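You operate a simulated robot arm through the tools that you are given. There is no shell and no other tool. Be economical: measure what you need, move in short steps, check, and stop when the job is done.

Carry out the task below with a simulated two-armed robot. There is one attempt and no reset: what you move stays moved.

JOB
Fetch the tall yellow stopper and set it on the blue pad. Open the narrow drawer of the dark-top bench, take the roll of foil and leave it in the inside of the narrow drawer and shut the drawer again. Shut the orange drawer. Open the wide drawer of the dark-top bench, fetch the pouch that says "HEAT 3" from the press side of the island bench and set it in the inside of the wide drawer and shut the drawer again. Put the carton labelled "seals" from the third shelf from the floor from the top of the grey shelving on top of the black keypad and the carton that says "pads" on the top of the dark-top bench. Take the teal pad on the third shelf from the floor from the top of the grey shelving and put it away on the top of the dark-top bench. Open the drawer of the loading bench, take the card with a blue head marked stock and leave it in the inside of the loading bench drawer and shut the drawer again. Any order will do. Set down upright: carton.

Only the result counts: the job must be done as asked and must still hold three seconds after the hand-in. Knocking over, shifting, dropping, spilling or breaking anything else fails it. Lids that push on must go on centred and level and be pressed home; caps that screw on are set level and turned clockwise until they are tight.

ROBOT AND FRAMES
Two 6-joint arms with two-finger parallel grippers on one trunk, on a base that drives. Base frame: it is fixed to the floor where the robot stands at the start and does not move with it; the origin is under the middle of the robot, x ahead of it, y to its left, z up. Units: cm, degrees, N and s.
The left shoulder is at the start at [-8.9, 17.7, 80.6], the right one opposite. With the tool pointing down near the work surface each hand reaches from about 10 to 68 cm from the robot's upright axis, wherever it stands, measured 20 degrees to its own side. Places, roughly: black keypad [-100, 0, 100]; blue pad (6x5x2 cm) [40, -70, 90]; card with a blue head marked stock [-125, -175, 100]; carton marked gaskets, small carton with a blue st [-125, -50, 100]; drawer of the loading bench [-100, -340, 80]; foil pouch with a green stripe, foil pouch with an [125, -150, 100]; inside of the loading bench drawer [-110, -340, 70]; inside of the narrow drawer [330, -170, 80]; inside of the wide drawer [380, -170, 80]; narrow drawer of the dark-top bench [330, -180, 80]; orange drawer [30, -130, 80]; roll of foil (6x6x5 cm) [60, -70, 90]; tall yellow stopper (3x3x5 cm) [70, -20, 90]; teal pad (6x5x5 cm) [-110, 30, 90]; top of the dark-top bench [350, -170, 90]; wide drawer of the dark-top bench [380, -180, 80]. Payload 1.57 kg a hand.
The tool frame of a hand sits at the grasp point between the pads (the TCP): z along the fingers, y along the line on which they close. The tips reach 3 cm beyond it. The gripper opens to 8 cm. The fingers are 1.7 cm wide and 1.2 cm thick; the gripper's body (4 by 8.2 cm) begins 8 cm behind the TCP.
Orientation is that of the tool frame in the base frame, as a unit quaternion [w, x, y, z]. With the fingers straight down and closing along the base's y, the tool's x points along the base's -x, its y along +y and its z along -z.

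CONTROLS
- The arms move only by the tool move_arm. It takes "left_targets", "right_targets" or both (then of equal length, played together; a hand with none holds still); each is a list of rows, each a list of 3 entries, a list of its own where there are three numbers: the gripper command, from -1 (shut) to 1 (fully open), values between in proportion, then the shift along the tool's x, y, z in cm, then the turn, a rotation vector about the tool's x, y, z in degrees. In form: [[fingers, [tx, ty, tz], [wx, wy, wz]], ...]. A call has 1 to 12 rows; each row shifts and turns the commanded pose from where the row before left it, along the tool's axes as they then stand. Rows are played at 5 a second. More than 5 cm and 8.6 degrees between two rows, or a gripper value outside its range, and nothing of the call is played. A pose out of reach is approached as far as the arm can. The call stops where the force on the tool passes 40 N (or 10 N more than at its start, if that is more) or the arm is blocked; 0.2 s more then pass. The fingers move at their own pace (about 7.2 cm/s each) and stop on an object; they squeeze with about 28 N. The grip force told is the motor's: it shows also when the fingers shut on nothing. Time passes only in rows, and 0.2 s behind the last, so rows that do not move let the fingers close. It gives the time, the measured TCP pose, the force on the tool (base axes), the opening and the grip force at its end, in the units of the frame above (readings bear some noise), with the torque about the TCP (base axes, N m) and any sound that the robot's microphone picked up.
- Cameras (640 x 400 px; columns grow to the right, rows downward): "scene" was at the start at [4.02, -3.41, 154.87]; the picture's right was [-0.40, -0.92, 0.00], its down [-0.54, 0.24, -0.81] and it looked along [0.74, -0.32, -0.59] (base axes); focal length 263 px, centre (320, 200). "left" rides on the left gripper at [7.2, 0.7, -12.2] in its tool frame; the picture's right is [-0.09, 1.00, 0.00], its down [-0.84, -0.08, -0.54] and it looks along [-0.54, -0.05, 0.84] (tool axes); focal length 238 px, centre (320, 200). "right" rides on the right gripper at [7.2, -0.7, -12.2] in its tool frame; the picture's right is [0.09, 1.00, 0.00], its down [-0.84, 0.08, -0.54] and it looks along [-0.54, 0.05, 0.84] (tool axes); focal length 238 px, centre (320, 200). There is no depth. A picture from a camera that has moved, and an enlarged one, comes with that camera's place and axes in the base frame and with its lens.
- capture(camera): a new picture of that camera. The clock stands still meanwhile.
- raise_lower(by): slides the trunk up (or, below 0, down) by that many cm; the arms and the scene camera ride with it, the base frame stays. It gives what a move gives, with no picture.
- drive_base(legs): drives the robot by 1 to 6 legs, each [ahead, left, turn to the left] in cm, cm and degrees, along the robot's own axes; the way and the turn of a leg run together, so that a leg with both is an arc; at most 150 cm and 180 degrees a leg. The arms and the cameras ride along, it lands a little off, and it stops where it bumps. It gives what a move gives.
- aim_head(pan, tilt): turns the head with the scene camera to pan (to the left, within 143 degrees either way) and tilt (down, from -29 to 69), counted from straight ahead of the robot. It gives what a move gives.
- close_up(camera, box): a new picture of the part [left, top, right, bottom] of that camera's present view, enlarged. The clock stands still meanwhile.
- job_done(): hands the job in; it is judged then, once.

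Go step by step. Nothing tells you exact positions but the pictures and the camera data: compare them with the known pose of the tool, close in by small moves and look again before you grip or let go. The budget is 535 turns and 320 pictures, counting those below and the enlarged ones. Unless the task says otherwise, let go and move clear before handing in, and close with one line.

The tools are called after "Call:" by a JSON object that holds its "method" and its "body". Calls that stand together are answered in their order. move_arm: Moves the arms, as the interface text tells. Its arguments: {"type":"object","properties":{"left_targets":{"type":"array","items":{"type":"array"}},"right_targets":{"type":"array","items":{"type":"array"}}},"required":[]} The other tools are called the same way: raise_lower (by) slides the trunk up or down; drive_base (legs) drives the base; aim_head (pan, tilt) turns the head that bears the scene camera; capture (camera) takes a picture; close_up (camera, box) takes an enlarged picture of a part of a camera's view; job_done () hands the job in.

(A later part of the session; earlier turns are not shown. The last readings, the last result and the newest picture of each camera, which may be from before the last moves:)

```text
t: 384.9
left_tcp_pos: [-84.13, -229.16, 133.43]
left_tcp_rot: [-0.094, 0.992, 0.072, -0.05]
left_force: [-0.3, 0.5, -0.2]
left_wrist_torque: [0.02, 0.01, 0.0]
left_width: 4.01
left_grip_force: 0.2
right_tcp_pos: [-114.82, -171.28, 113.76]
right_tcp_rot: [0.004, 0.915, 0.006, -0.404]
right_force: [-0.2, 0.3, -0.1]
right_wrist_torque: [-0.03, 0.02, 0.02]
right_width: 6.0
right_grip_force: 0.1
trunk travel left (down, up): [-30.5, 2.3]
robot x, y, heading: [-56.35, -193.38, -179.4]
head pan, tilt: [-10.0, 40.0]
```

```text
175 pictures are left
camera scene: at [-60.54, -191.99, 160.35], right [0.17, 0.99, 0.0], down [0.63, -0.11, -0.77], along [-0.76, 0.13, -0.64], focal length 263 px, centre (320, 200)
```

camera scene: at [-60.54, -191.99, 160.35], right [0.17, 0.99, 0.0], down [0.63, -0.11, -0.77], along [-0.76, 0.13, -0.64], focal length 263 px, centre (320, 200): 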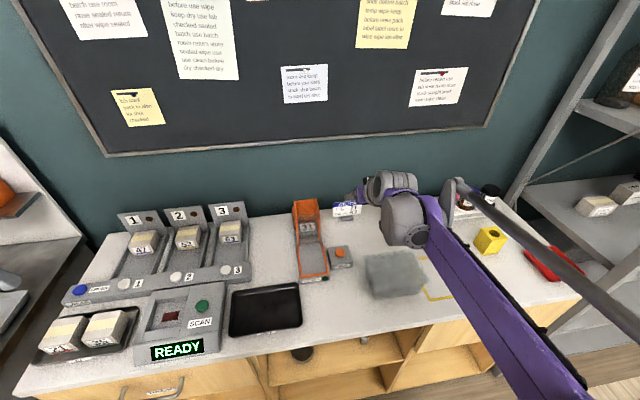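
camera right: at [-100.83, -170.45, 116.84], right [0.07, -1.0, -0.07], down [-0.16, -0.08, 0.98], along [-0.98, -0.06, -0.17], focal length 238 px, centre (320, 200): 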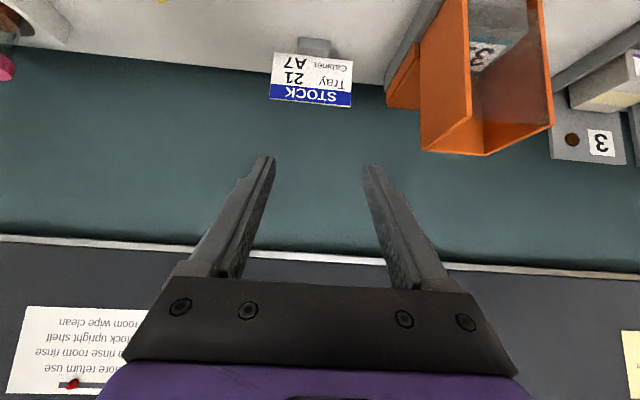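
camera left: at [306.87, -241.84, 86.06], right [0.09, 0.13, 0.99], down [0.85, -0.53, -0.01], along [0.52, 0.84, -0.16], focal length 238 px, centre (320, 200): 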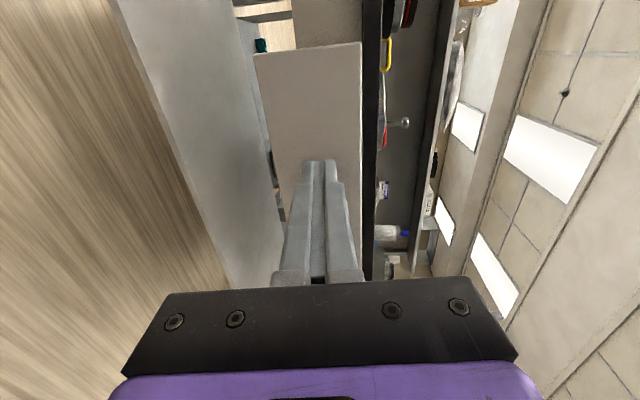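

Call:
{"method": "move_arm", "body": {"right_targets": [[0.5, [-3.02, -0.65, 3.33], [0, 0, 0]], [0.5, [-3.02, -0.65, 3.33], [0, 0, 0]], [0.5, [3.33, 0, 3.02], [0, 0, 0]], [0.5, [3.33, 0, 3.02], [0, 0, 0]], [0.5, [3.33, 0, 3.02], [0, 0, 0]], [0.5, [0, 0, 0], [0, 0, 0]]]}}

Call:
{"method": "capture", "body": {"camera": "right"}}

Call:
{"method": "close_up", "body": {"camera": "scene", "box": [280, 150, 440, 270]}}

```text
t: 386.3
left_tcp_pos: [-84.11, -229.32, 133.52]
left_tcp_rot: [-0.093, 0.992, 0.072, -0.05]
left_force: [0.9, -0.4, -0.5]
left_wrist_torque: [-0.01, 0.0, 0.02]
left_width: 4.02
left_grip_force: 0.1
right_tcp_pos: [-123.83, -170.16, 100.39]
right_tcp_rot: [0.003, 0.915, 0.006, -0.404]
right_force: [-0.5, -0.5, 0.1]
right_wrist_torque: [-0.02, 0.02, -0.02]
right_width: 6.0
right_grip_force: 0.1
trunk travel left (down, up): [-30.5, 2.3]
robot x, y, heading: [-56.15, -193.42, -179.7]
head pan, tilt: [-10.0, 40.0]
```

```text
174 pictures are left
camera right: at [-109.86, -169.32, 103.51], right [0.07, -0.99, -0.07], down [-0.16, -0.08, 0.98], along [-0.98, -0.06, -0.17], focal length 238 px, centre (320, 200)
```

right: 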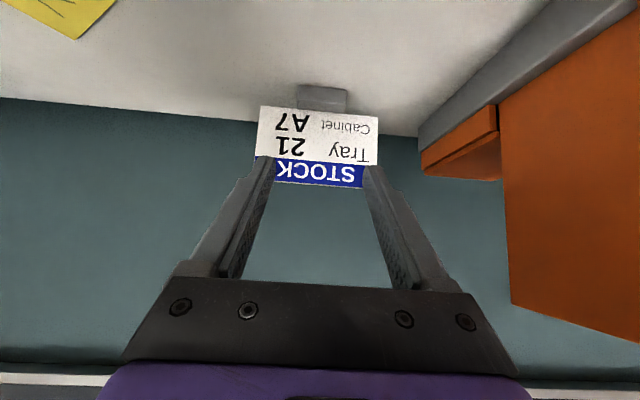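

```text
3.33 times, centred on (360, 210) of scene
camera zoom: at [-60.62, -191.98, 160.35], right [0.17, 0.99, 0.0], down [0.63, -0.11, -0.77], along [-0.76, 0.13, -0.64], focal length 876 px, centre (187, 167)
```

zoom: 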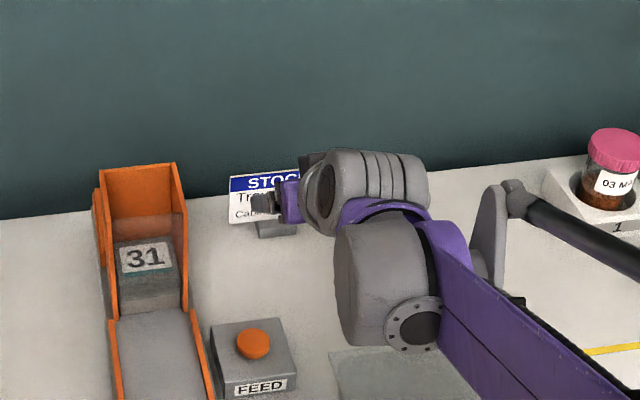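

Aligned with the base in y. Descend, then check.

Call:
{"method": "move_arm", "body": {"right_targets": [[0.4, [2.6, 0, 2.35], [0, 0, 0]], [0.4, [2.5, 0, 2.27], [0, 0, 0]], [0.4, [0, 0, 0], [0, 0, 0]]]}}

Call:
{"method": "capture", "body": {"camera": "right"}}

```text
t: 387.1
left_tcp_pos: [-84.13, -229.12, 133.45]
left_tcp_rot: [-0.094, 0.992, 0.072, -0.049]
left_force: [0.4, 0.5, -0.7]
left_wrist_torque: [0.01, -0.01, -0.03]
left_width: 4.0
left_grip_force: 0.1
right_tcp_pos: [-123.89, -170.3, 93.66]
right_tcp_rot: [0.003, 0.915, 0.006, -0.404]
right_force: [-0.2, 0.3, 1.0]
right_wrist_torque: [-0.01, -0.02, 0.0]
right_width: 5.6
right_grip_force: 0.0
trunk travel left (down, up): [-30.5, 2.3]
robot x, y, heading: [-56.85, -193.63, -179.7]
head pan, tilt: [-10.0, 40.0]
```

```text
172 pictures are left
camera right: at [-109.92, -169.37, 96.58], right [0.07, -0.99, -0.07], down [-0.16, -0.08, 0.98], along [-0.98, -0.06, -0.17], focal length 238 px, centre (320, 200)
```

right: 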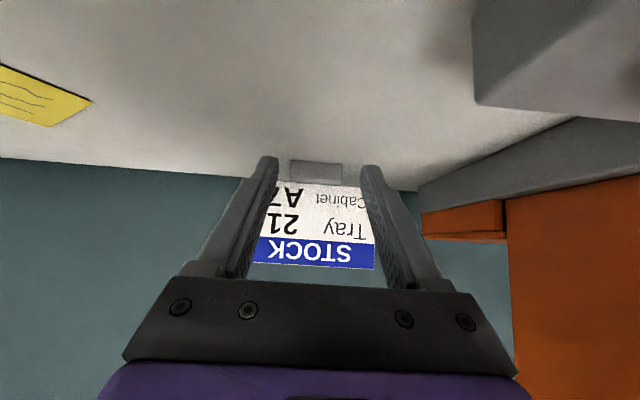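

Call:
{"method": "move_arm", "body": {"right_targets": [[0.4, [-1.27, 0, 1.69], [0, 0, 0]], [0.4, [-1.27, 0, 1.69], [0, 0, 0]], [0.4, [0, 0, 0], [0, 0, 0]]]}}

Call:
{"method": "capture", "body": {"camera": "right"}}

```text
t: 387.9
left_tcp_pos: [-84.19, -229.27, 133.52]
left_tcp_rot: [-0.094, 0.992, 0.072, -0.049]
left_force: [-0.2, 0.3, 0.0]
left_wrist_torque: [-0.02, 0.0, -0.01]
left_width: 3.99
left_grip_force: 0.1
right_tcp_pos: [-128.12, -170.23, 93.14]
right_tcp_rot: [0.004, 0.915, 0.006, -0.404]
right_force: [-0.9, -0.9, -0.4]
right_wrist_torque: [-0.04, -0.02, 0.0]
right_width: 5.6
right_grip_force: 0.1
trunk travel left (down, up): [-30.5, 2.3]
robot x, y, heading: [-56.83, -193.85, -179.6]
head pan, tilt: [-10.0, 40.0]
```

```text
171 pictures are left
camera right: at [-114.17, -169.42, 96.17], right [0.07, -0.99, -0.07], down [-0.16, -0.08, 0.98], along [-0.98, -0.06, -0.17], focal length 238 px, centre (320, 200)
```

right: 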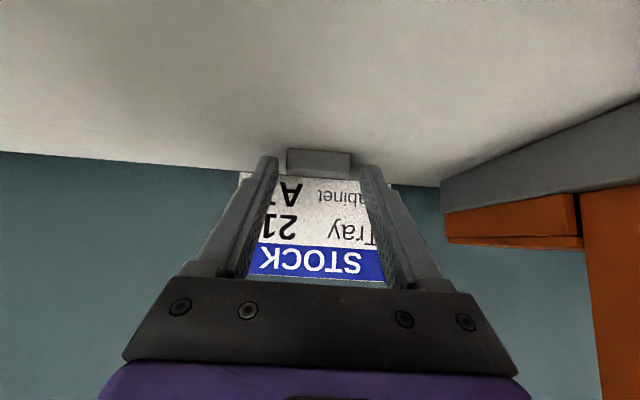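

Call:
{"method": "move_arm", "body": {"right_targets": [[0.4, [-0.25, 0, 0.6], [0, 0, 0]], [-1, [0, 0, 0], [0, 0, 0]], [-1, [0, 0, 0], [0, 0, 0]], [-1, [0, 0, 0], [0, 0, 0]]]}}

Call:
{"method": "capture", "body": {"camera": "right"}}

```text
t: 388.9
left_tcp_pos: [-84.19, -229.3, 133.47]
left_tcp_rot: [-0.093, 0.992, 0.071, -0.05]
left_force: [0.3, -0.1, -0.4]
left_wrist_torque: [-0.01, 0.01, -0.04]
left_width: 4.03
left_grip_force: 0.1
right_tcp_pos: [-128.74, -170.22, 92.91]
right_tcp_rot: [0.004, 0.915, 0.006, -0.403]
right_force: [0.6, -0.7, -0.1]
right_wrist_torque: [0.01, -0.02, -0.02]
right_width: 4.29
right_grip_force: 28.2
trunk travel left (down, up): [-30.5, 2.3]
robot x, y, heading: [-56.46, -193.61, -179.3]
head pan, tilt: [-10.0, 40.0]
```

```text
170 pictures are left
camera right: at [-114.77, -169.43, 95.91], right [0.07, -0.99, -0.07], down [-0.16, -0.08, 0.98], along [-0.98, -0.06, -0.17], focal length 238 px, centre (320, 200)
```

right: 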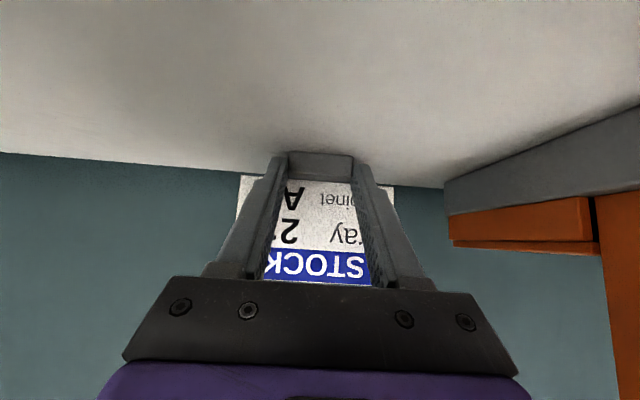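

Base gripped. Lift.

Call:
{"method": "move_arm", "body": {"right_targets": [[-1, [-1.48, 0, -1.35], [0, 0, 0]], [-1, [-2.96, 0, -2.69], [0, 0, 0]], [-1, [-2.96, 0, -2.69], [0, 0, 0]], [-1, [-2.96, 0, -2.69], [0, 0, 0]], [-1, [-2.96, 0, -2.69], [0, 0, 0]]]}}

Call:
{"method": "capture", "body": {"camera": "right"}}

```text
t: 390.1
left_tcp_pos: [-84.16, -229.17, 133.36]
left_tcp_rot: [-0.094, 0.992, 0.073, -0.05]
left_force: [-0.2, -0.2, -0.2]
left_wrist_torque: [0.0, -0.01, -0.02]
left_width: 3.99
left_grip_force: 0.0
right_tcp_pos: [-128.81, -170.08, 110.91]
right_tcp_rot: [0.003, 0.915, 0.005, -0.403]
right_force: [0.0, 0.1, -0.7]
right_wrist_torque: [0.03, -0.06, -0.01]
right_width: 4.26
right_grip_force: 27.9
trunk travel left (down, up): [-30.5, 2.3]
robot x, y, heading: [-56.77, -193.52, -179.3]
head pan, tilt: [-10.0, 40.0]
```

```text
169 pictures are left
camera right: at [-114.81, -169.28, 113.91], right [0.07, -0.99, -0.07], down [-0.16, -0.08, 0.98], along [-0.98, -0.06, -0.17], focal length 238 px, centre (320, 200)
```

right: 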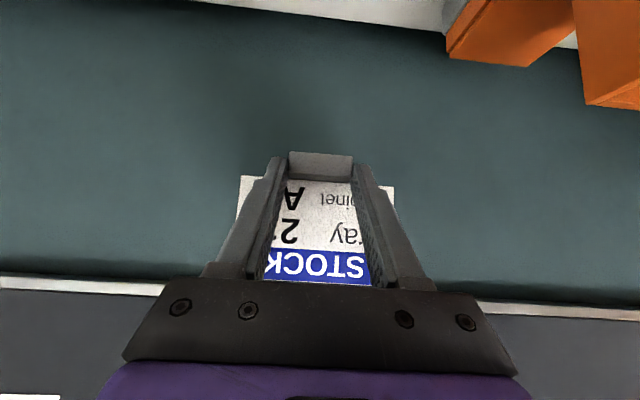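

Card held. Drive back, pull it in, and move over to the loading bench.

Call:
{"method": "drive_base", "body": {"legs": [[-45, 0, 0]]}}

Call:
{"method": "move_arm", "body": {"right_targets": [[-1, [3.02, 0, -3.33], [0, 0, 0]], [-1, [3.02, 0, -3.33], [0, 0, 0]], [-1, [3.02, 0, -3.33], [0, 0, 0]], [-1, [3.02, 0, -3.33], [0, 0, 0]], [-1, [3.02, 0, -3.33], [0, 0, 0]]]}}

Call:
{"method": "drive_base", "body": {"legs": [[0, 100, 0], [0, 26, 0]]}}

Call:
{"method": "aim_head", "body": {"pan": 10, "tilt": 40}}

Call:
{"method": "capture", "body": {"camera": "scene"}}

```text
t: 392.9
left_tcp_pos: [-39.16, -228.91, 133.43]
left_tcp_rot: [-0.094, 0.991, 0.075, -0.05]
left_force: [0.3, -0.6, 0.8]
left_wrist_torque: [0.01, 0.03, 0.0]
left_width: 4.01
left_grip_force: 0.0
right_tcp_pos: [-83.88, -170.02, 110.84]
right_tcp_rot: [0.004, 0.915, 0.007, -0.403]
right_force: [0.0, -0.2, -0.9]
right_wrist_torque: [0.04, -0.03, 0.04]
right_width: 4.28
right_grip_force: 28.0
trunk travel left (down, up): [-30.5, 2.3]
robot x, y, heading: [-11.88, -193.17, -179.6]
head pan, tilt: [-10.0, 40.0]
```

```text
t: 394.1
left_tcp_pos: [-38.94, -228.91, 133.43]
left_tcp_rot: [-0.093, 0.992, 0.075, -0.05]
left_force: [-0.1, -0.9, 0.4]
left_wrist_torque: [0.0, -0.01, 0.0]
left_width: 4.01
left_grip_force: 0.1
right_tcp_pos: [-61.34, -169.66, 111.03]
right_tcp_rot: [0.004, 0.914, 0.007, -0.405]
right_force: [0.3, 0.6, -0.3]
right_wrist_torque: [0.02, -0.01, 0.0]
right_width: 4.28
right_grip_force: 28.4
trunk travel left (down, up): [-30.5, 2.3]
robot x, y, heading: [-11.85, -192.81, -179.1]
head pan, tilt: [-10.0, 40.0]
```

```text
t: 405.6
left_tcp_pos: [-36.89, -354.18, 133.48]
left_tcp_rot: [-0.094, 0.991, 0.077, -0.05]
left_force: [0.3, -0.7, 0.8]
left_wrist_torque: [-0.02, 0.0, 0.0]
left_width: 3.99
left_grip_force: 0.0
right_tcp_pos: [-59.69, -295.11, 110.97]
right_tcp_rot: [0.005, 0.915, 0.009, -0.404]
right_force: [0.3, 0.2, -0.3]
right_wrist_torque: [-0.02, -0.01, 0.03]
right_width: 4.25
right_grip_force: 27.9
trunk travel left (down, up): [-30.5, 2.3]
robot x, y, heading: [-9.66, -318.41, -179.1]
head pan, tilt: [-10.0, 40.0]
```

```text
t: 406.4
left_tcp_pos: [-36.83, -354.15, 133.47]
left_tcp_rot: [-0.093, 0.991, 0.077, -0.049]
left_force: [0.0, -0.1, 0.1]
left_wrist_torque: [-0.03, 0.0, -0.01]
left_width: 4.02
left_grip_force: 0.0
right_tcp_pos: [-59.56, -295.26, 110.98]
right_tcp_rot: [0.005, 0.915, 0.009, -0.404]
right_force: [-0.7, -0.1, -0.4]
right_wrist_torque: [-0.01, -0.02, -0.03]
right_width: 4.3
right_grip_force: 28.5
trunk travel left (down, up): [-30.5, 2.3]
robot x, y, heading: [-9.58, -317.86, -179.0]
head pan, tilt: [10.0, 40.0]
```

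```text
168 pictures are left
camera scene: at [-13.6, -319.77, 160.35], right [-0.19, 0.98, 0.0], down [0.63, 0.12, -0.77], along [-0.75, -0.15, -0.64], focal length 263 px, centre (320, 200)
```

scene: 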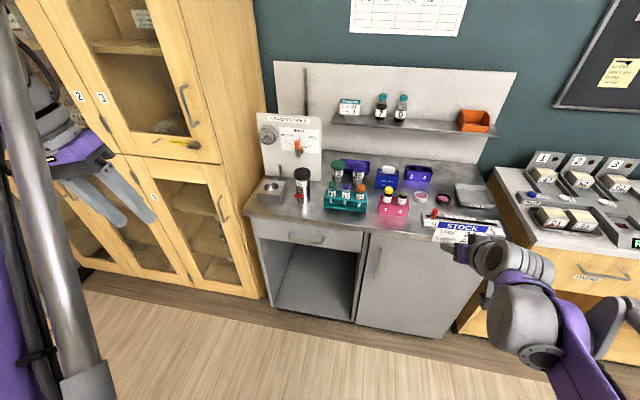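

Drawer of the loading bench: y -360..-318, handle ≈ (-79,-340,82). Bring the left hand forward and pitch it level.

Call:
{"method": "move_arm", "body": {"left_targets": [[0, [-4, -1, 2.5], [0, 0, 0]], [0, [-4, -1, 2.5], [0, 0, 0]], [0, [-4, -1, 2.5], [0, 0, 0]], [0, [-4, -1, 2.5], [0, 0, 0]], [0, [-4, -1, 2.5], [0, 0, 0]], [0, [0, 0, 0], [0, -8.4, 0]], [0, [0, 0, 0], [0, -8.4, 0]], [0, [0, 0, 0], [0, -8.4, 0]], [0, [0, 0, 0], [0, -8.4, 0]], [0, [0, 0, 0], [0, -8.4, 0]], [0, [0, 0, 0], [0, -8.4, 0]], [0, [0, 0, 0], [0, -8.4, 0]]]}}

```text
t: 409.0
left_tcp_pos: [-58.41, -350.83, 123.86]
left_tcp_rot: [-0.044, 0.838, 0.112, -0.532]
left_force: [0.4, 0.9, -0.3]
left_wrist_torque: [0.01, 0.02, 0.03]
left_width: 3.99
left_grip_force: 0.1
left hand out of reach, approached as far as the arm can: row 5
right_tcp_pos: [-59.64, -295.1, 111.06]
right_tcp_rot: [0.005, 0.915, 0.009, -0.403]
right_force: [0.4, 0.1, -0.4]
right_wrist_torque: [-0.01, -0.02, 0.0]
right_width: 4.26
right_grip_force: 27.8
trunk travel left (down, up): [-30.5, 2.3]
robot x, y, heading: [-9.41, -318.3, -179.1]
head pan, tilt: [10.0, 40.0]
```

Call:
{"method": "move_arm", "body": {"left_targets": [[0, [0, 0, 0], [-1.27, -2.0, 8.16]], [0, [0, 0, 0], [-1.27, -2.0, 8.16]], [0, [0, 0, 0], [-1.27, -2.0, 8.16]], [0, [0, 0, 0], [-1.27, -2.0, 8.16]], [0, [0, 0, 0], [-1.27, -2.0, 8.16]], [0, [0, 0, 0], [-1.27, -2.0, 8.16]], [0, [0, 0, 0], [-1.27, -2.0, 8.16]], [0, [0, 0, 0], [-1.27, -2.0, 8.16]], [0, [0, 0, 0], [-1.27, -2.0, 8.16]], [0, [0, 0, 0], [-1.27, -2.0, 8.16]], [0, [0, 0, 0], [-1.27, -2.0, 8.16]], [0, [0, 0, 0], [-1.27, -2.0, 8.16]]]}}

Call:
{"method": "capture", "body": {"camera": "scene"}}

```text
t: 411.6
left_tcp_pos: [-58.6, -350.9, 124.0]
left_tcp_rot: [0.487, 0.519, -0.486, -0.507]
left_force: [-1.2, 1.1, 0.1]
left_wrist_torque: [-0.05, 0.01, 0.02]
left_width: 4.0
left_grip_force: 0.0
right_tcp_pos: [-59.57, -295.14, 111.06]
right_tcp_rot: [0.005, 0.915, 0.01, -0.403]
right_force: [-0.3, 0.8, -0.3]
right_wrist_torque: [-0.03, -0.01, 0.01]
right_width: 4.28
right_grip_force: 28.2
trunk travel left (down, up): [-30.5, 2.3]
robot x, y, heading: [-9.93, -317.93, -179.0]
head pan, tilt: [10.0, 40.0]
```

```text
167 pictures are left
camera scene: at [-13.62, -319.8, 160.35], right [-0.19, 0.98, 0.0], down [0.63, 0.12, -0.77], along [-0.75, -0.15, -0.64], focal length 263 px, centre (320, 200)
```

scene: 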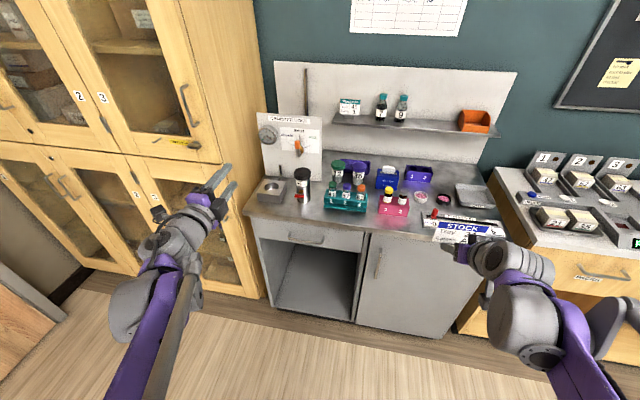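

Left hand is level and rolled. Lower the trunk and align with the handle.

Call:
{"method": "raise_lower", "body": {"by": -28}}

Call:
{"method": "move_arm", "body": {"left_targets": [[0, [-4, -2.8, 0], [0, 0, 0]], [0, [-4, -2.8, 0], [0, 0, 0]], [0, [-2.9, -3.0, 0], [0, 0, 0]], [0, [0, -4, 0], [0, 0, 0]]]}}

Call:
{"method": "capture", "body": {"camera": "left"}}

Call:
{"method": "capture", "body": {"camera": "scene"}}

```text
t: 414.4
left_tcp_pos: [-58.41, -350.83, 95.91]
left_tcp_rot: [0.486, 0.521, -0.485, -0.508]
left_force: [-0.4, -0.1, 0.2]
left_wrist_torque: [0.03, -0.05, 0.0]
left_width: 4.0
left_grip_force: 0.0
right_tcp_pos: [-59.55, -295.19, 83.01]
right_tcp_rot: [0.006, 0.915, 0.01, -0.403]
right_force: [-0.6, 0.5, -0.6]
right_wrist_torque: [-0.02, 0.0, 0.03]
right_width: 4.27
right_grip_force: 27.6
trunk travel left (down, up): [-2.5, 30.3]
robot x, y, heading: [-9.46, -318.31, -179.2]
head pan, tilt: [10.0, 40.0]
```

```text
t: 415.4
left_tcp_pos: [-58.48, -339.09, 83.85]
left_tcp_rot: [0.487, 0.52, -0.486, -0.507]
left_force: [0.0, -0.1, 0.4]
left_wrist_torque: [0.04, -0.04, 0.01]
left_width: 3.99
left_grip_force: 0.0
right_tcp_pos: [-59.67, -295.13, 82.89]
right_tcp_rot: [0.005, 0.915, 0.008, -0.404]
right_force: [-0.3, -0.1, -0.2]
right_wrist_torque: [-0.01, -0.03, 0.05]
right_width: 4.26
right_grip_force: 27.9
trunk travel left (down, up): [-2.5, 30.3]
robot x, y, heading: [-9.71, -318.2, -179.2]
head pan, tilt: [10.0, 40.0]
```

```text
166 pictures are left
camera left: at [-46.23, -346.18, 84.21], right [-0.01, 0.04, 1.0], down [0.53, 0.85, -0.02], along [-0.85, 0.53, -0.03], focal length 238 px, centre (320, 200)
```

left: 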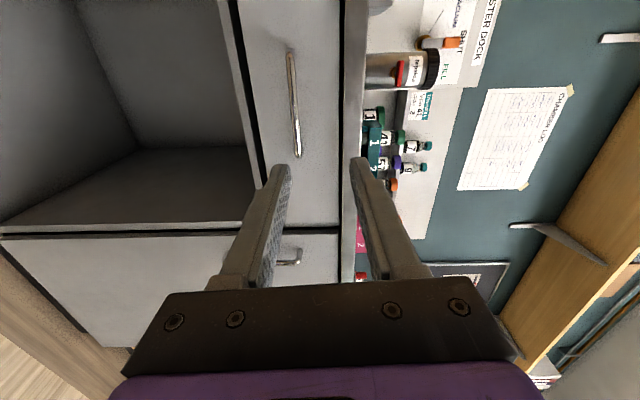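

```text
165 pictures are left
camera scene: at [-18.47, -319.88, 131.13], right [-0.19, 0.98, 0.0], down [0.63, 0.12, -0.77], along [-0.75, -0.15, -0.64], focal length 263 px, centre (320, 200)
```

scene: 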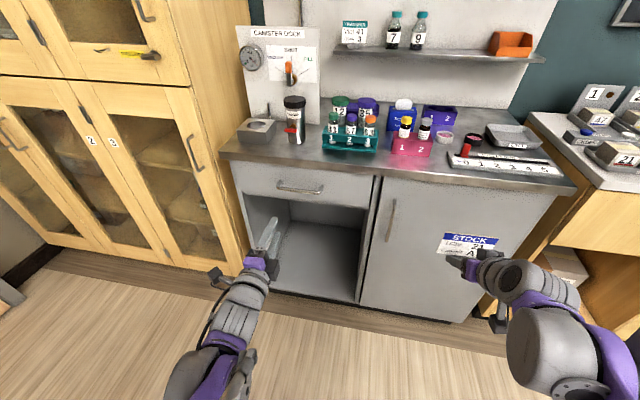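

Handle bar ≈ (-84,-339.6,79.5). Raise the card hand clear of the bench, then drive up to the handle.

Call:
{"method": "move_arm", "body": {"right_targets": [[-1, [-3.33, 0, -3.02], [0, 0, 0]], [-1, [-3.33, 0, -3.02], [0, 0, 0]], [-1, [-3.33, 0, -3.02], [0, 0, 0]], [-1, [-3.33, 0, -3.02], [0, 0, 0]], [-1, [-3.33, 0, -3.02], [0, 0, 0]], [-1, [-3.33, 0, -3.02], [0, 0, 0]]], "left_targets": [[0, [0.4, -2.2, 0], [0, 0, 0]], [0, [0, -2.2, 0], [0, 0, 0]], [0, [0, 0, 0], [0, 0, 0]], [0, [0, 0, 0], [0, 0, 0]], [0, [0, 0, 0], [0, 0, 0]], [0, [0, 0, 0], [0, 0, 0]]]}}

Call:
{"method": "drive_base", "body": {"legs": [[19, 0, 0]]}}

Call:
{"method": "capture", "body": {"camera": "left"}}

Call:
{"method": "capture", "body": {"camera": "scene"}}

```text
t: 416.8
left_tcp_pos: [-58.43, -339.3, 79.55]
left_tcp_rot: [0.487, 0.52, -0.486, -0.507]
left_force: [-0.2, 0.3, -0.2]
left_wrist_torque: [-0.01, 0.0, 0.0]
left_width: 4.0
left_grip_force: 0.1
right_tcp_pos: [-59.53, -295.13, 110.15]
right_tcp_rot: [0.005, 0.915, 0.01, -0.403]
right_force: [0.1, -0.3, -0.7]
right_wrist_torque: [0.03, -0.01, 0.0]
right_width: 4.27
right_grip_force: 28.4
trunk travel left (down, up): [-2.5, 30.3]
robot x, y, heading: [-9.42, -317.96, -178.8]
head pan, tilt: [10.0, 40.0]
```

```text
t: 418.4
left_tcp_pos: [-77.32, -339.81, 79.44]
left_tcp_rot: [0.486, 0.521, -0.485, -0.506]
left_force: [0.2, 0.3, -1.3]
left_wrist_torque: [-0.01, 0.0, -0.03]
left_width: 4.0
left_grip_force: 0.0
right_tcp_pos: [-78.53, -295.5, 109.99]
right_tcp_rot: [0.006, 0.915, 0.01, -0.404]
right_force: [-0.6, 0.2, 0.2]
right_wrist_torque: [0.03, -0.02, 0.0]
right_width: 4.26
right_grip_force: 27.4
trunk travel left (down, up): [-2.5, 30.3]
robot x, y, heading: [-28.21, -318.79, -179.2]
head pan, tilt: [10.0, 40.0]
```

```text
164 pictures are left
camera left: at [-65.06, -346.74, 79.78], right [-0.01, 0.04, 1.0], down [0.53, 0.85, -0.02], along [-0.85, 0.53, -0.03], focal length 238 px, centre (320, 200)
```

left: 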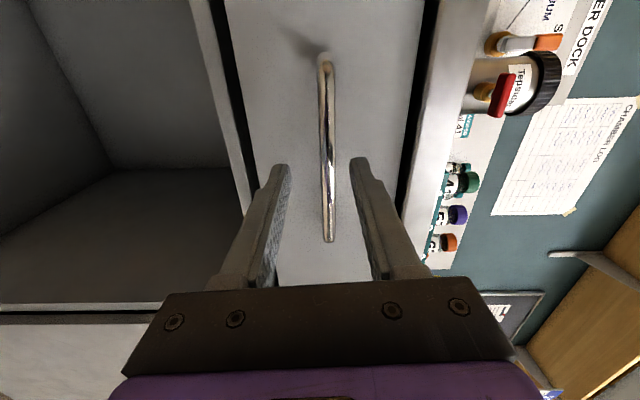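

```text
163 pictures are left
camera scene: at [-37.37, -320.2, 131.13], right [-0.19, 0.98, 0.0], down [0.63, 0.12, -0.77], along [-0.75, -0.15, -0.64], focal length 263 px, centre (320, 200)
```

scene: 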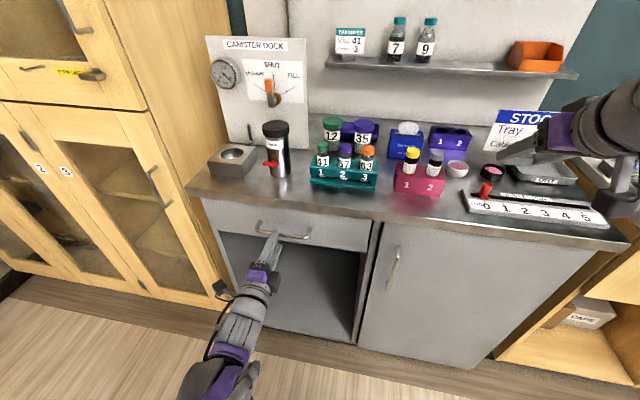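

View matches the earlier good grips. Close and pull.

Call:
{"method": "move_arm", "body": {"left_targets": [[0, [0, 0.2, 0.5], [0, 0, 0]], [-1, [0, 0, 0], [0, 0, 0]], [-1, [0, 0, 0], [0, 0, 0]], [-1, [0, 0, 0], [0, 0, 0]]]}}

Call:
{"method": "drive_base", "body": {"legs": [[-8, 0, 0], [-8, 0, 0], [-6, 0, 0]]}}

Call:
{"method": "capture", "body": {"camera": "scene"}}

```text
t: 419.4
left_tcp_pos: [-77.71, -339.71, 79.73]
left_tcp_rot: [0.487, 0.521, -0.485, -0.506]
left_force: [14.0, -0.5, 3.3]
left_wrist_torque: [0.04, 0.19, -0.06]
left_width: 0.0
left_grip_force: 21.1
right_tcp_pos: [-78.31, -295.48, 110.18]
right_tcp_rot: [0.006, 0.915, 0.01, -0.404]
right_force: [-0.7, -0.7, -0.9]
right_wrist_torque: [-0.01, 0.02, 0.0]
right_width: 4.31
right_grip_force: 27.9
trunk travel left (down, up): [-2.5, 30.3]
robot x, y, heading: [-28.46, -318.71, -179.0]
head pan, tilt: [10.0, 40.0]
```

```text
t: 421.7
left_tcp_pos: [-55.77, -339.32, 79.71]
left_tcp_rot: [0.486, 0.521, -0.485, -0.508]
left_force: [0.2, -0.8, 0.0]
left_wrist_torque: [0.0, -0.03, 0.02]
left_width: 0.01
left_grip_force: 21.4
right_tcp_pos: [-56.36, -294.92, 110.07]
right_tcp_rot: [0.006, 0.915, 0.009, -0.404]
right_force: [-0.4, 0.0, -0.2]
right_wrist_torque: [0.0, 0.02, 0.01]
right_width: 4.27
right_grip_force: 27.6
trunk travel left (down, up): [-2.5, 30.3]
robot x, y, heading: [-6.5, -318.3, -178.9]
head pan, tilt: [10.0, 40.0]
```

```text
162 pictures are left
camera scene: at [-15.15, -319.81, 131.14], right [-0.19, 0.98, 0.0], down [0.63, 0.12, -0.77], along [-0.75, -0.15, -0.64], focal length 263 px, centre (320, 200)
```

scene: 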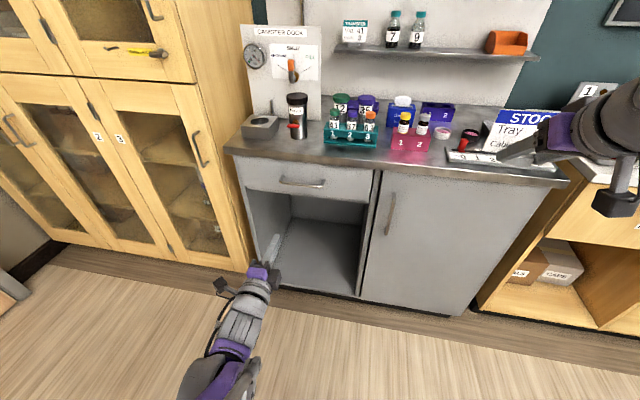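

The fingers closed just short of the bar (tip touched it at x≈-81). Go back in 2.3 cm deeper.

Call:
{"method": "move_arm", "body": {"left_targets": [[0, [0, 0, 0], [0, 0, 0]], [0, [0, 0, 0], [0, 0, 0]]]}}

Call:
{"method": "drive_base", "body": {"legs": [[22, 0, 0]]}}

Call:
{"method": "move_arm", "body": {"left_targets": [[0, [0, 0, 1], [0, 0, 0]], [0, [0, 0, 1.2], [0, 0, 0]], [0, [0, 0, 0], [0, 0, 0]]]}}

Call:
{"method": "capture", "body": {"camera": "left"}}

```text
t: 422.3
left_tcp_pos: [-55.74, -339.31, 79.68]
left_tcp_rot: [0.486, 0.52, -0.486, -0.507]
left_force: [0.0, 0.2, -1.1]
left_wrist_torque: [0.01, -0.04, 0.02]
left_width: 4.01
left_grip_force: 0.0
right_tcp_pos: [-56.41, -295.0, 110.11]
right_tcp_rot: [0.006, 0.915, 0.01, -0.404]
right_force: [-0.4, -0.2, 0.5]
right_wrist_torque: [-0.02, -0.05, 0.0]
right_width: 4.26
right_grip_force: 27.8
trunk travel left (down, up): [-2.5, 30.3]
robot x, y, heading: [-6.31, -318.23, -179.0]
head pan, tilt: [10.0, 40.0]
```

```text
t: 424.0
left_tcp_pos: [-77.7, -339.5, 79.74]
left_tcp_rot: [0.486, 0.521, -0.486, -0.507]
left_force: [0.3, 0.2, -0.2]
left_wrist_torque: [0.0, 0.0, 0.02]
left_width: 3.99
left_grip_force: 0.0
right_tcp_pos: [-78.17, -295.3, 110.03]
right_tcp_rot: [0.005, 0.915, 0.009, -0.404]
right_force: [1.2, -0.3, -0.9]
right_wrist_torque: [-0.02, 0.0, 0.0]
right_width: 4.29
right_grip_force: 27.7
trunk travel left (down, up): [-2.5, 30.3]
robot x, y, heading: [-28.37, -318.74, -179.1]
head pan, tilt: [10.0, 40.0]
```

```text
t: 424.8
left_tcp_pos: [-79.76, -339.65, 79.63]
left_tcp_rot: [0.486, 0.52, -0.485, -0.507]
left_force: [0.3, 0.0, 0.2]
left_wrist_torque: [0.01, 0.0, -0.01]
left_width: 3.97
left_grip_force: 0.1
right_tcp_pos: [-78.12, -295.28, 110.09]
right_tcp_rot: [0.005, 0.915, 0.008, -0.404]
right_force: [-0.1, -0.3, -0.4]
right_wrist_torque: [-0.01, -0.01, -0.03]
right_width: 4.27
right_grip_force: 28.2
trunk travel left (down, up): [-2.5, 30.3]
robot x, y, heading: [-27.91, -318.71, -179.2]
head pan, tilt: [10.0, 40.0]
```

```text
161 pictures are left
camera left: at [-67.54, -346.73, 79.95], right [-0.01, 0.04, 1.0], down [0.53, 0.85, -0.02], along [-0.85, 0.53, -0.03], focal length 238 px, centre (320, 200)
```

left: 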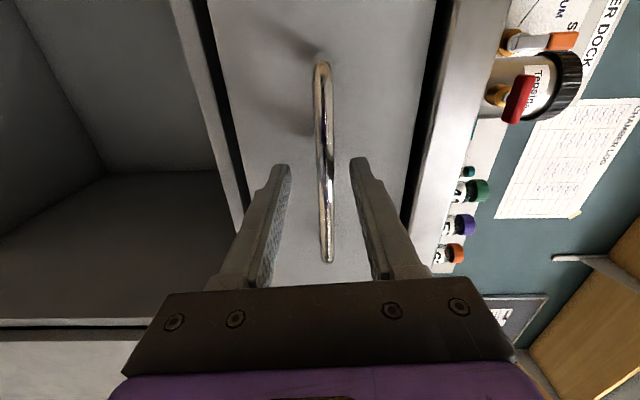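

Call:
{"method": "move_arm", "body": {"left_targets": [[-1, [0, 0, 0], [0, 0, 0]], [-1, [0, 0, 0], [0, 0, 0]], [-1, [0, 0, 0], [0, 0, 0]]]}}

```text
t: 425.6
left_tcp_pos: [-79.75, -339.57, 79.95]
left_tcp_rot: [0.488, 0.516, -0.485, -0.51]
left_force: [-0.7, -1.6, 16.0]
left_wrist_torque: [-0.56, 0.26, -0.2]
left_width: 1.23
left_grip_force: 29.4
right_tcp_pos: [-78.14, -295.36, 110.04]
right_tcp_rot: [0.005, 0.915, 0.009, -0.404]
right_force: [0.2, 0.5, -0.7]
right_wrist_torque: [0.03, -0.02, 0.01]
right_width: 4.26
right_grip_force: 28.0
trunk travel left (down, up): [-2.5, 30.3]
robot x, y, heading: [-28.2, -318.59, -179.1]
head pan, tilt: [10.0, 40.0]
stopped in row 3 (left hand): the force on the tool passed its limit at 41 N (the readings are from after the stop); the commanded pose is now the measured one
```

Now holding the bar (1.2 cm). Pull.

Call:
{"method": "drive_base", "body": {"legs": [[-8, 0, 0], [-8, 0, 0], [-6, 0, 0]]}}

Call:
{"method": "capture", "body": {"camera": "scene"}}

```text
t: 426.4
left_tcp_pos: [-79.19, -339.7, 79.97]
left_tcp_rot: [0.489, 0.516, -0.484, -0.51]
left_force: [3.1, 1.2, -10.8]
left_wrist_torque: [-0.57, -0.21, -0.21]
left_width: 1.23
left_grip_force: 29.3
right_tcp_pos: [-77.44, -295.4, 110.02]
right_tcp_rot: [0.005, 0.915, 0.008, -0.404]
right_force: [-0.1, 0.3, -0.1]
right_wrist_torque: [0.0, -0.03, 0.02]
right_width: 4.26
right_grip_force: 27.8
trunk travel left (down, up): [-2.5, 30.3]
robot x, y, heading: [-27.6, -318.82, -179.0]
head pan, tilt: [10.0, 40.0]
stopped in leg 1: the force on the tool passed its limit at 45 N (the readings are from after the stop); the commanded pose is now the measured one
```

```text
160 pictures are left
camera scene: at [-36.36, -320.18, 131.13], right [-0.19, 0.98, 0.0], down [0.63, 0.12, -0.77], along [-0.75, -0.14, -0.64], focal length 263 px, centre (320, 200)
```

scene: 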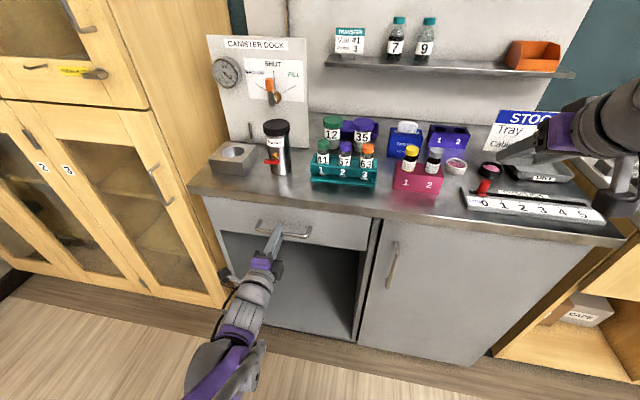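

Call:
{"method": "drive_base", "body": {"legs": [[-8, 0, 0], [-8, 0, 0], [-6, 0, 0]]}}

```text
t: 428.6
left_tcp_pos: [-57.31, -339.62, 80.06]
left_tcp_rot: [0.489, 0.517, -0.483, -0.51]
left_force: [-2.1, -26.0, -9.2]
left_wrist_torque: [-0.55, -0.16, 0.53]
left_width: 1.24
left_grip_force: 29.3
right_tcp_pos: [-55.6, -295.25, 110.17]
right_tcp_rot: [0.004, 0.915, 0.01, -0.403]
right_force: [0.6, -1.3, -0.3]
right_wrist_torque: [0.02, -0.01, 0.0]
right_width: 4.3
right_grip_force: 28.0
trunk travel left (down, up): [-2.5, 30.3]
robot x, y, heading: [-5.26, -318.46, -179.1]
head pan, tilt: [10.0, 40.0]
```

Call:
{"method": "capture", "body": {"camera": "scene"}}

```text
159 pictures are left
camera scene: at [-14.36, -320.12, 131.13], right [-0.19, 0.98, 0.0], down [0.63, 0.12, -0.77], along [-0.75, -0.14, -0.64], focal length 263 px, centre (320, 200)
```

scene: 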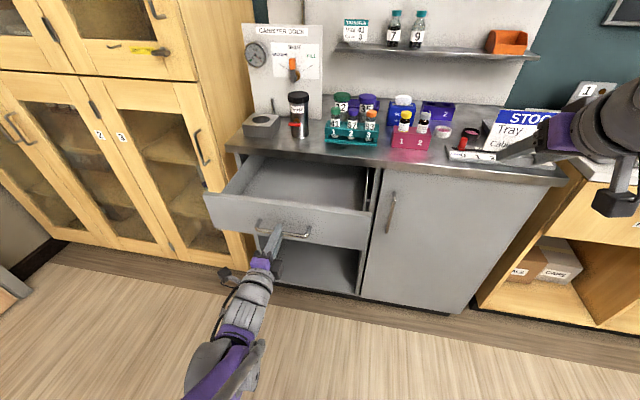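

Drawer open. Release, raise the trunk and reposition so the right hand can reach in.

Call:
{"method": "move_arm", "body": {"left_targets": [[0, [0, 0, 0], [0, 0, 0]], [0, [0, 0, 0], [0, 0, 0]], [0, [0, 0, -4.5], [0, 0, 0]], [0, [0, 0, -4], [0, 0, 0]]]}}

Call:
{"method": "raise_lower", "body": {"by": 24}}

Call:
{"method": "drive_base", "body": {"legs": [[0, 26, -0.8]]}}

Call:
{"method": "aim_head", "body": {"pan": -5, "tilt": 48}}

Call:
{"method": "capture", "body": {"camera": "scene"}}

```text
t: 429.6
left_tcp_pos: [-48.73, -339.3, 80.09]
left_tcp_rot: [0.489, 0.515, -0.484, -0.511]
left_force: [0.1, -0.2, 0.2]
left_wrist_torque: [0.03, 0.0, 0.02]
left_width: 3.99
left_grip_force: 0.1
right_tcp_pos: [-55.5, -294.92, 110.13]
right_tcp_rot: [0.006, 0.915, 0.009, -0.403]
right_force: [0.5, -0.1, -0.3]
right_wrist_torque: [-0.03, 0.0, -0.01]
right_width: 4.28
right_grip_force: 28.2
trunk travel left (down, up): [-2.5, 30.3]
robot x, y, heading: [-5.25, -318.4, -179.0]
head pan, tilt: [10.0, 40.0]
```

```text
t: 432.1
left_tcp_pos: [-48.81, -339.28, 104.01]
left_tcp_rot: [0.489, 0.516, -0.483, -0.51]
left_force: [0.8, 0.2, 0.9]
left_wrist_torque: [0.04, 0.0, 0.02]
left_width: 4.05
left_grip_force: 0.0
right_tcp_pos: [-55.33, -295.03, 134.05]
right_tcp_rot: [0.005, 0.915, 0.008, -0.403]
right_force: [0.5, 0.3, -0.4]
right_wrist_torque: [0.03, 0.03, 0.0]
right_width: 4.29
right_grip_force: 27.7
trunk travel left (down, up): [-26.5, 6.3]
robot x, y, heading: [-5.5, -318.17, -179.3]
head pan, tilt: [10.0, 40.0]
```

```text
t: 435.0
left_tcp_pos: [-48.77, -364.93, 104.03]
left_tcp_rot: [-0.486, -0.513, 0.487, 0.514]
left_force: [0.2, 1.2, 0.0]
left_wrist_torque: [0.0, 0.02, 0.01]
left_width: 4.0
left_grip_force: 0.1
right_tcp_pos: [-54.96, -320.38, 134.06]
right_tcp_rot: [0.003, 0.915, 0.003, -0.403]
right_force: [0.0, 0.2, -0.2]
right_wrist_torque: [0.01, 0.0, 0.05]
right_width: 4.27
right_grip_force: 28.0
trunk travel left (down, up): [-26.5, 6.3]
robot x, y, heading: [-5.43, -344.78, -180.1]
head pan, tilt: [10.0, 40.0]
```

```text
t: 435.8
left_tcp_pos: [-48.73, -364.85, 104.13]
left_tcp_rot: [-0.486, -0.513, 0.487, 0.514]
left_force: [0.1, 0.0, 0.5]
left_wrist_torque: [0.0, 0.01, 0.02]
left_width: 4.02
left_grip_force: 0.0
right_tcp_pos: [-55.05, -320.42, 134.16]
right_tcp_rot: [0.003, 0.915, 0.003, -0.403]
right_force: [-0.2, -0.8, 0.2]
right_wrist_torque: [0.0, 0.02, 0.01]
right_width: 4.27
right_grip_force: 27.9
trunk travel left (down, up): [-26.5, 6.3]
robot x, y, heading: [-5.71, -344.03, -180.0]
head pan, tilt: [-5.0, 48.0]
```

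```text
158 pictures are left
camera scene: at [-8.86, -343.59, 154.78], right [0.08, 1.0, 0.0], down [0.74, -0.06, -0.67], along [-0.67, 0.06, -0.74], focal length 263 px, centre (320, 200)
```

scene: 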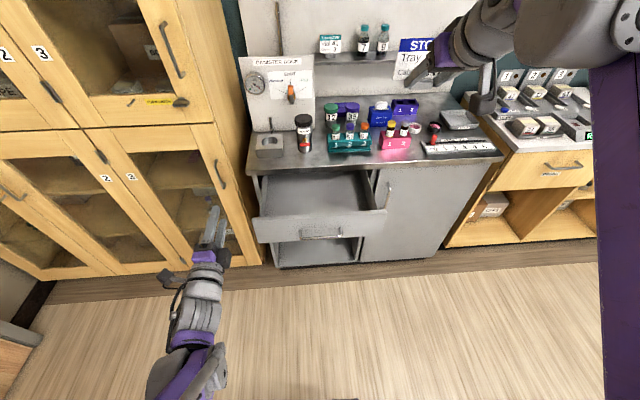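

Move the card over the drawer and then rotate the hand so the card lies back.

Call:
{"method": "move_arm", "body": {"right_targets": [[-1, [2.74, 2.5, 2.49], [0, 0, 0]], [-1, [2.74, 2.5, 2.49], [0, 0, 0]], [-1, [2.74, 2.5, 2.49], [0, 0, 0]], [-1, [2.74, 2.5, 2.49], [0, 0, 0]], [-1, [2.74, 2.5, 2.49], [0, 0, 0]], [-1, [2.74, 2.5, 2.49], [0, 0, 0]], [-1, [2.74, 2.5, 2.49], [0, 0, 0]]]}}

Call:
{"method": "move_arm", "body": {"right_targets": [[-1, [0, 0, 0], [0, 8.2, 0]], [-1, [0, 0, 0], [0, 8.2, 0]], [-1, [0, 0, 0], [0, 8.2, 0]], [-1, [0, 0, 0], [0, 8.2, 0]], [-1, [0, 0, 0], [0, 8.2, 0]], [-1, [0, 0, 0], [0, 8.2, 0]], [-1, [0, 0, 0], [0, 8.2, 0]], [-1, [0, 0, 0], [0, 8.2, 0]]]}}

Call:
{"method": "capture", "body": {"camera": "scene"}}

Call:
{"method": "capture", "body": {"camera": "right"}}

```text
t: 437.4
left_tcp_pos: [-48.84, -364.77, 104.1]
left_tcp_rot: [-0.486, -0.513, 0.487, 0.514]
left_force: [0.1, 0.3, -0.5]
left_wrist_torque: [0.05, -0.01, 0.01]
left_width: 3.98
left_grip_force: 0.1
right_tcp_pos: [-54.59, -338.16, 108.17]
right_tcp_rot: [0.003, 0.915, 0.003, -0.403]
right_force: [0.3, -0.3, -0.7]
right_wrist_torque: [0.01, 0.02, -0.01]
right_width: 4.27
right_grip_force: 28.7
trunk travel left (down, up): [-26.5, 6.3]
robot x, y, heading: [-5.18, -344.17, -179.9]
head pan, tilt: [-5.0, 48.0]
```

```text
t: 439.2
left_tcp_pos: [-48.83, -364.84, 104.01]
left_tcp_rot: [-0.486, -0.513, 0.487, 0.514]
left_force: [0.8, 0.5, 0.1]
left_wrist_torque: [-0.04, -0.02, -0.01]
left_width: 4.03
left_grip_force: 0.1
right_tcp_pos: [-54.73, -337.96, 108.29]
right_tcp_rot: [0.0, 0.987, 0.005, 0.158]
right_force: [-0.2, 0.2, 0.0]
right_wrist_torque: [-0.03, -0.02, 0.0]
right_width: 4.27
right_grip_force: 28.1
trunk travel left (down, up): [-26.5, 6.3]
robot x, y, heading: [-5.05, -344.51, -179.9]
head pan, tilt: [-5.0, 48.0]
```

```text
157 pictures are left
camera scene: at [-8.98, -343.59, 154.78], right [0.08, 1.0, 0.0], down [0.74, -0.06, -0.67], along [-0.67, 0.06, -0.74], focal length 263 px, centre (320, 200)
```

scene: 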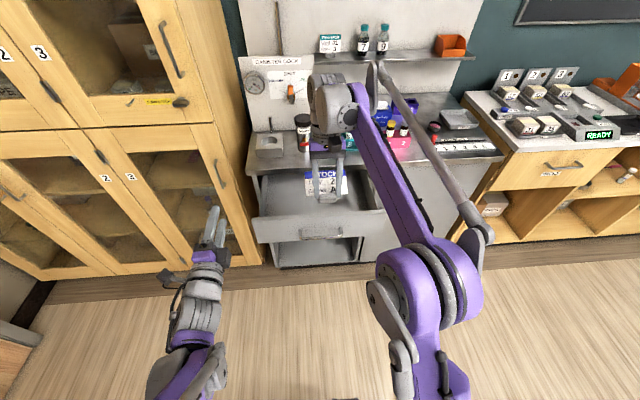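

```text
156 pictures are left
camera right: at [-51.65, -337.27, 122.1], right [0.1, -0.99, 0.03], down [-0.96, -0.08, 0.25], along [-0.25, -0.05, -0.97], focal length 238 px, centre (320, 200)
```

right: 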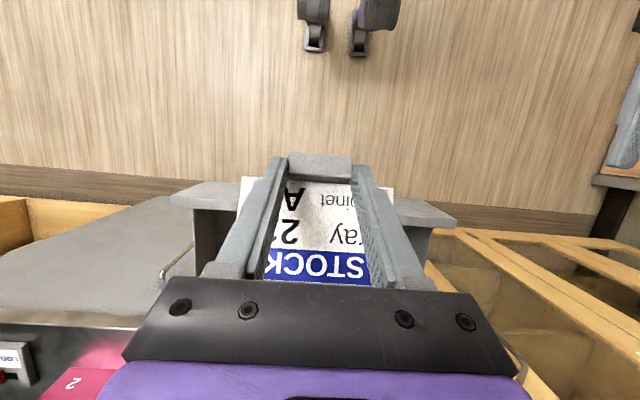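

Card is leaned back ~66°. Move over the drawer opening and descend.

Call:
{"method": "move_arm", "body": {"right_targets": [[-1, [-3.57, 0, -1.16], [0, 0, 0]], [-1, [-3.57, 0, -1.16], [0, 0, 0]], [-1, [-3.57, 0, -1.16], [0, 0, 0]], [-1, [-3.57, 0, -1.16], [0, 0, 0]], [-1, [-1.39, 0, 4.28], [0, 0, 0]], [-1, [-1.39, 0, 4.28], [0, 0, 0]], [-1, [-1.39, 0, 4.28], [0, 0, 0]], [-1, [0, 0, 0], [0, 0, 0]]]}}

Call:
{"method": "capture", "body": {"camera": "right"}}

Call:
{"method": "capture", "body": {"camera": "scene"}}

```text
t: 441.0
left_tcp_pos: [-48.75, -364.84, 104.07]
left_tcp_rot: [-0.485, -0.513, 0.486, 0.514]
left_force: [0.2, -0.3, 0.1]
left_wrist_torque: [-0.03, 0.01, 0.0]
left_width: 4.01
left_grip_force: 0.1
right_tcp_pos: [-60.52, -337.23, 91.61]
right_tcp_rot: [0.0, 0.988, 0.005, 0.157]
right_force: [0.3, 0.3, -0.8]
right_wrist_torque: [-0.03, 0.01, 0.02]
right_width: 4.27
right_grip_force: 28.0
right hand out of reach, approached as far as the arm can: row 2, 3, 4
trunk travel left (down, up): [-26.5, 6.3]
robot x, y, heading: [-5.1, -344.44, -179.8]
head pan, tilt: [-5.0, 48.0]
```

```text
155 pictures are left
camera right: at [-57.42, -336.46, 105.56], right [0.1, -0.99, 0.03], down [-0.96, -0.08, 0.26], along [-0.25, -0.05, -0.97], focal length 238 px, centre (320, 200)
```

right: 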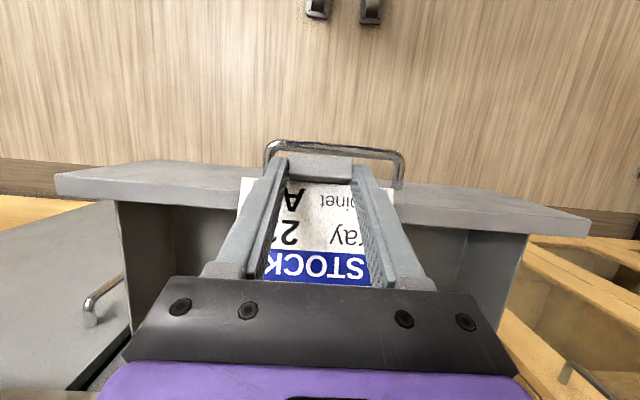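

```text
154 pictures are left
camera scene: at [-8.84, -343.6, 154.78], right [0.08, 1.0, 0.0], down [0.74, -0.06, -0.67], along [-0.67, 0.06, -0.74], focal length 263 px, centre (320, 200)
```

scene: 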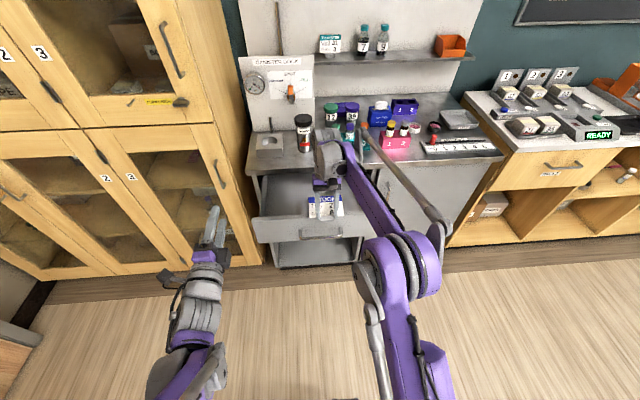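

Call:
{"method": "move_arm", "body": {"right_targets": [[-1, [0.93, 0, -2.85], [0, 0, 0]]]}}

Call:
{"method": "drive_base", "body": {"legs": [[11, 0, 0]]}}

Call:
{"method": "capture", "body": {"camera": "right"}}

Call:
{"method": "capture", "body": {"camera": "scene"}}

```text
t: 441.4
left_tcp_pos: [-48.72, -364.82, 103.97]
left_tcp_rot: [0.486, 0.514, -0.487, -0.513]
left_force: [-0.4, 0.2, -0.1]
left_wrist_torque: [0.03, 0.0, 0.01]
left_width: 4.01
left_grip_force: 0.1
right_tcp_pos: [-60.59, -337.14, 94.67]
right_tcp_rot: [0.0, 0.988, 0.005, 0.156]
right_force: [0.4, 0.0, -1.0]
right_wrist_torque: [-0.02, 0.0, 0.0]
right_width: 4.27
right_grip_force: 27.7
trunk travel left (down, up): [-26.5, 6.3]
robot x, y, heading: [-5.36, -344.25, -180.0]
head pan, tilt: [-5.0, 48.0]
```

```text
t: 442.6
left_tcp_pos: [-59.58, -364.87, 104.15]
left_tcp_rot: [-0.486, -0.512, 0.487, 0.514]
left_force: [-0.9, 0.2, 0.1]
left_wrist_torque: [-0.02, 0.03, -0.01]
left_width: 4.02
left_grip_force: 0.0
right_tcp_pos: [-71.64, -337.27, 94.67]
right_tcp_rot: [0.001, 0.988, 0.004, 0.157]
right_force: [-0.7, 0.3, -0.8]
right_wrist_torque: [-0.01, -0.04, -0.01]
right_width: 4.26
right_grip_force: 27.7
trunk travel left (down, up): [-26.5, 6.3]
robot x, y, heading: [-15.84, -344.1, -180.0]
head pan, tilt: [-5.0, 48.0]
```

```text
153 pictures are left
camera right: at [-68.36, -336.5, 108.58], right [0.1, -0.99, 0.03], down [-0.96, -0.08, 0.26], along [-0.25, -0.05, -0.97], focal length 238 px, centre (320, 200)
```

right: 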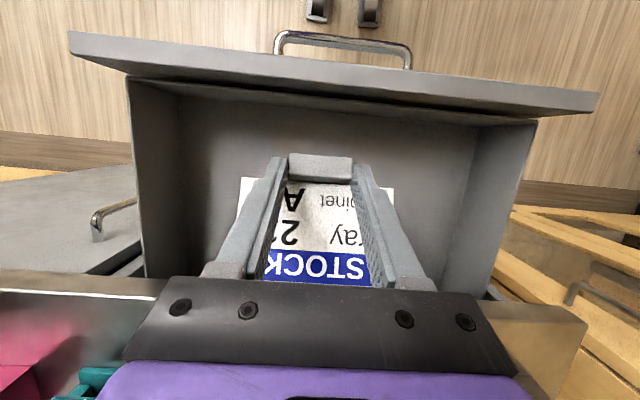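

```text
152 pictures are left
camera scene: at [-19.77, -343.64, 154.77], right [0.08, 1.0, 0.0], down [0.74, -0.06, -0.67], along [-0.67, 0.06, -0.74], focal length 263 px, centre (320, 200)
```

scene: 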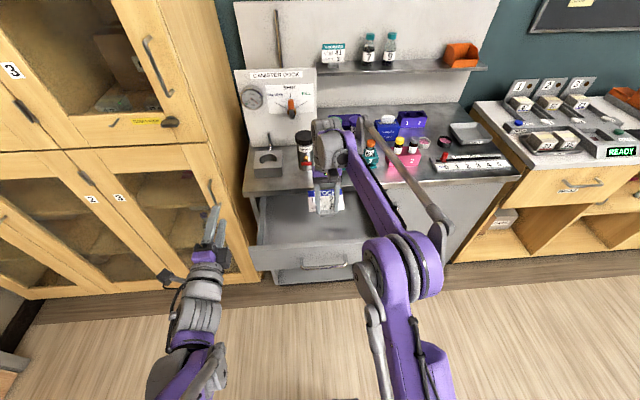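

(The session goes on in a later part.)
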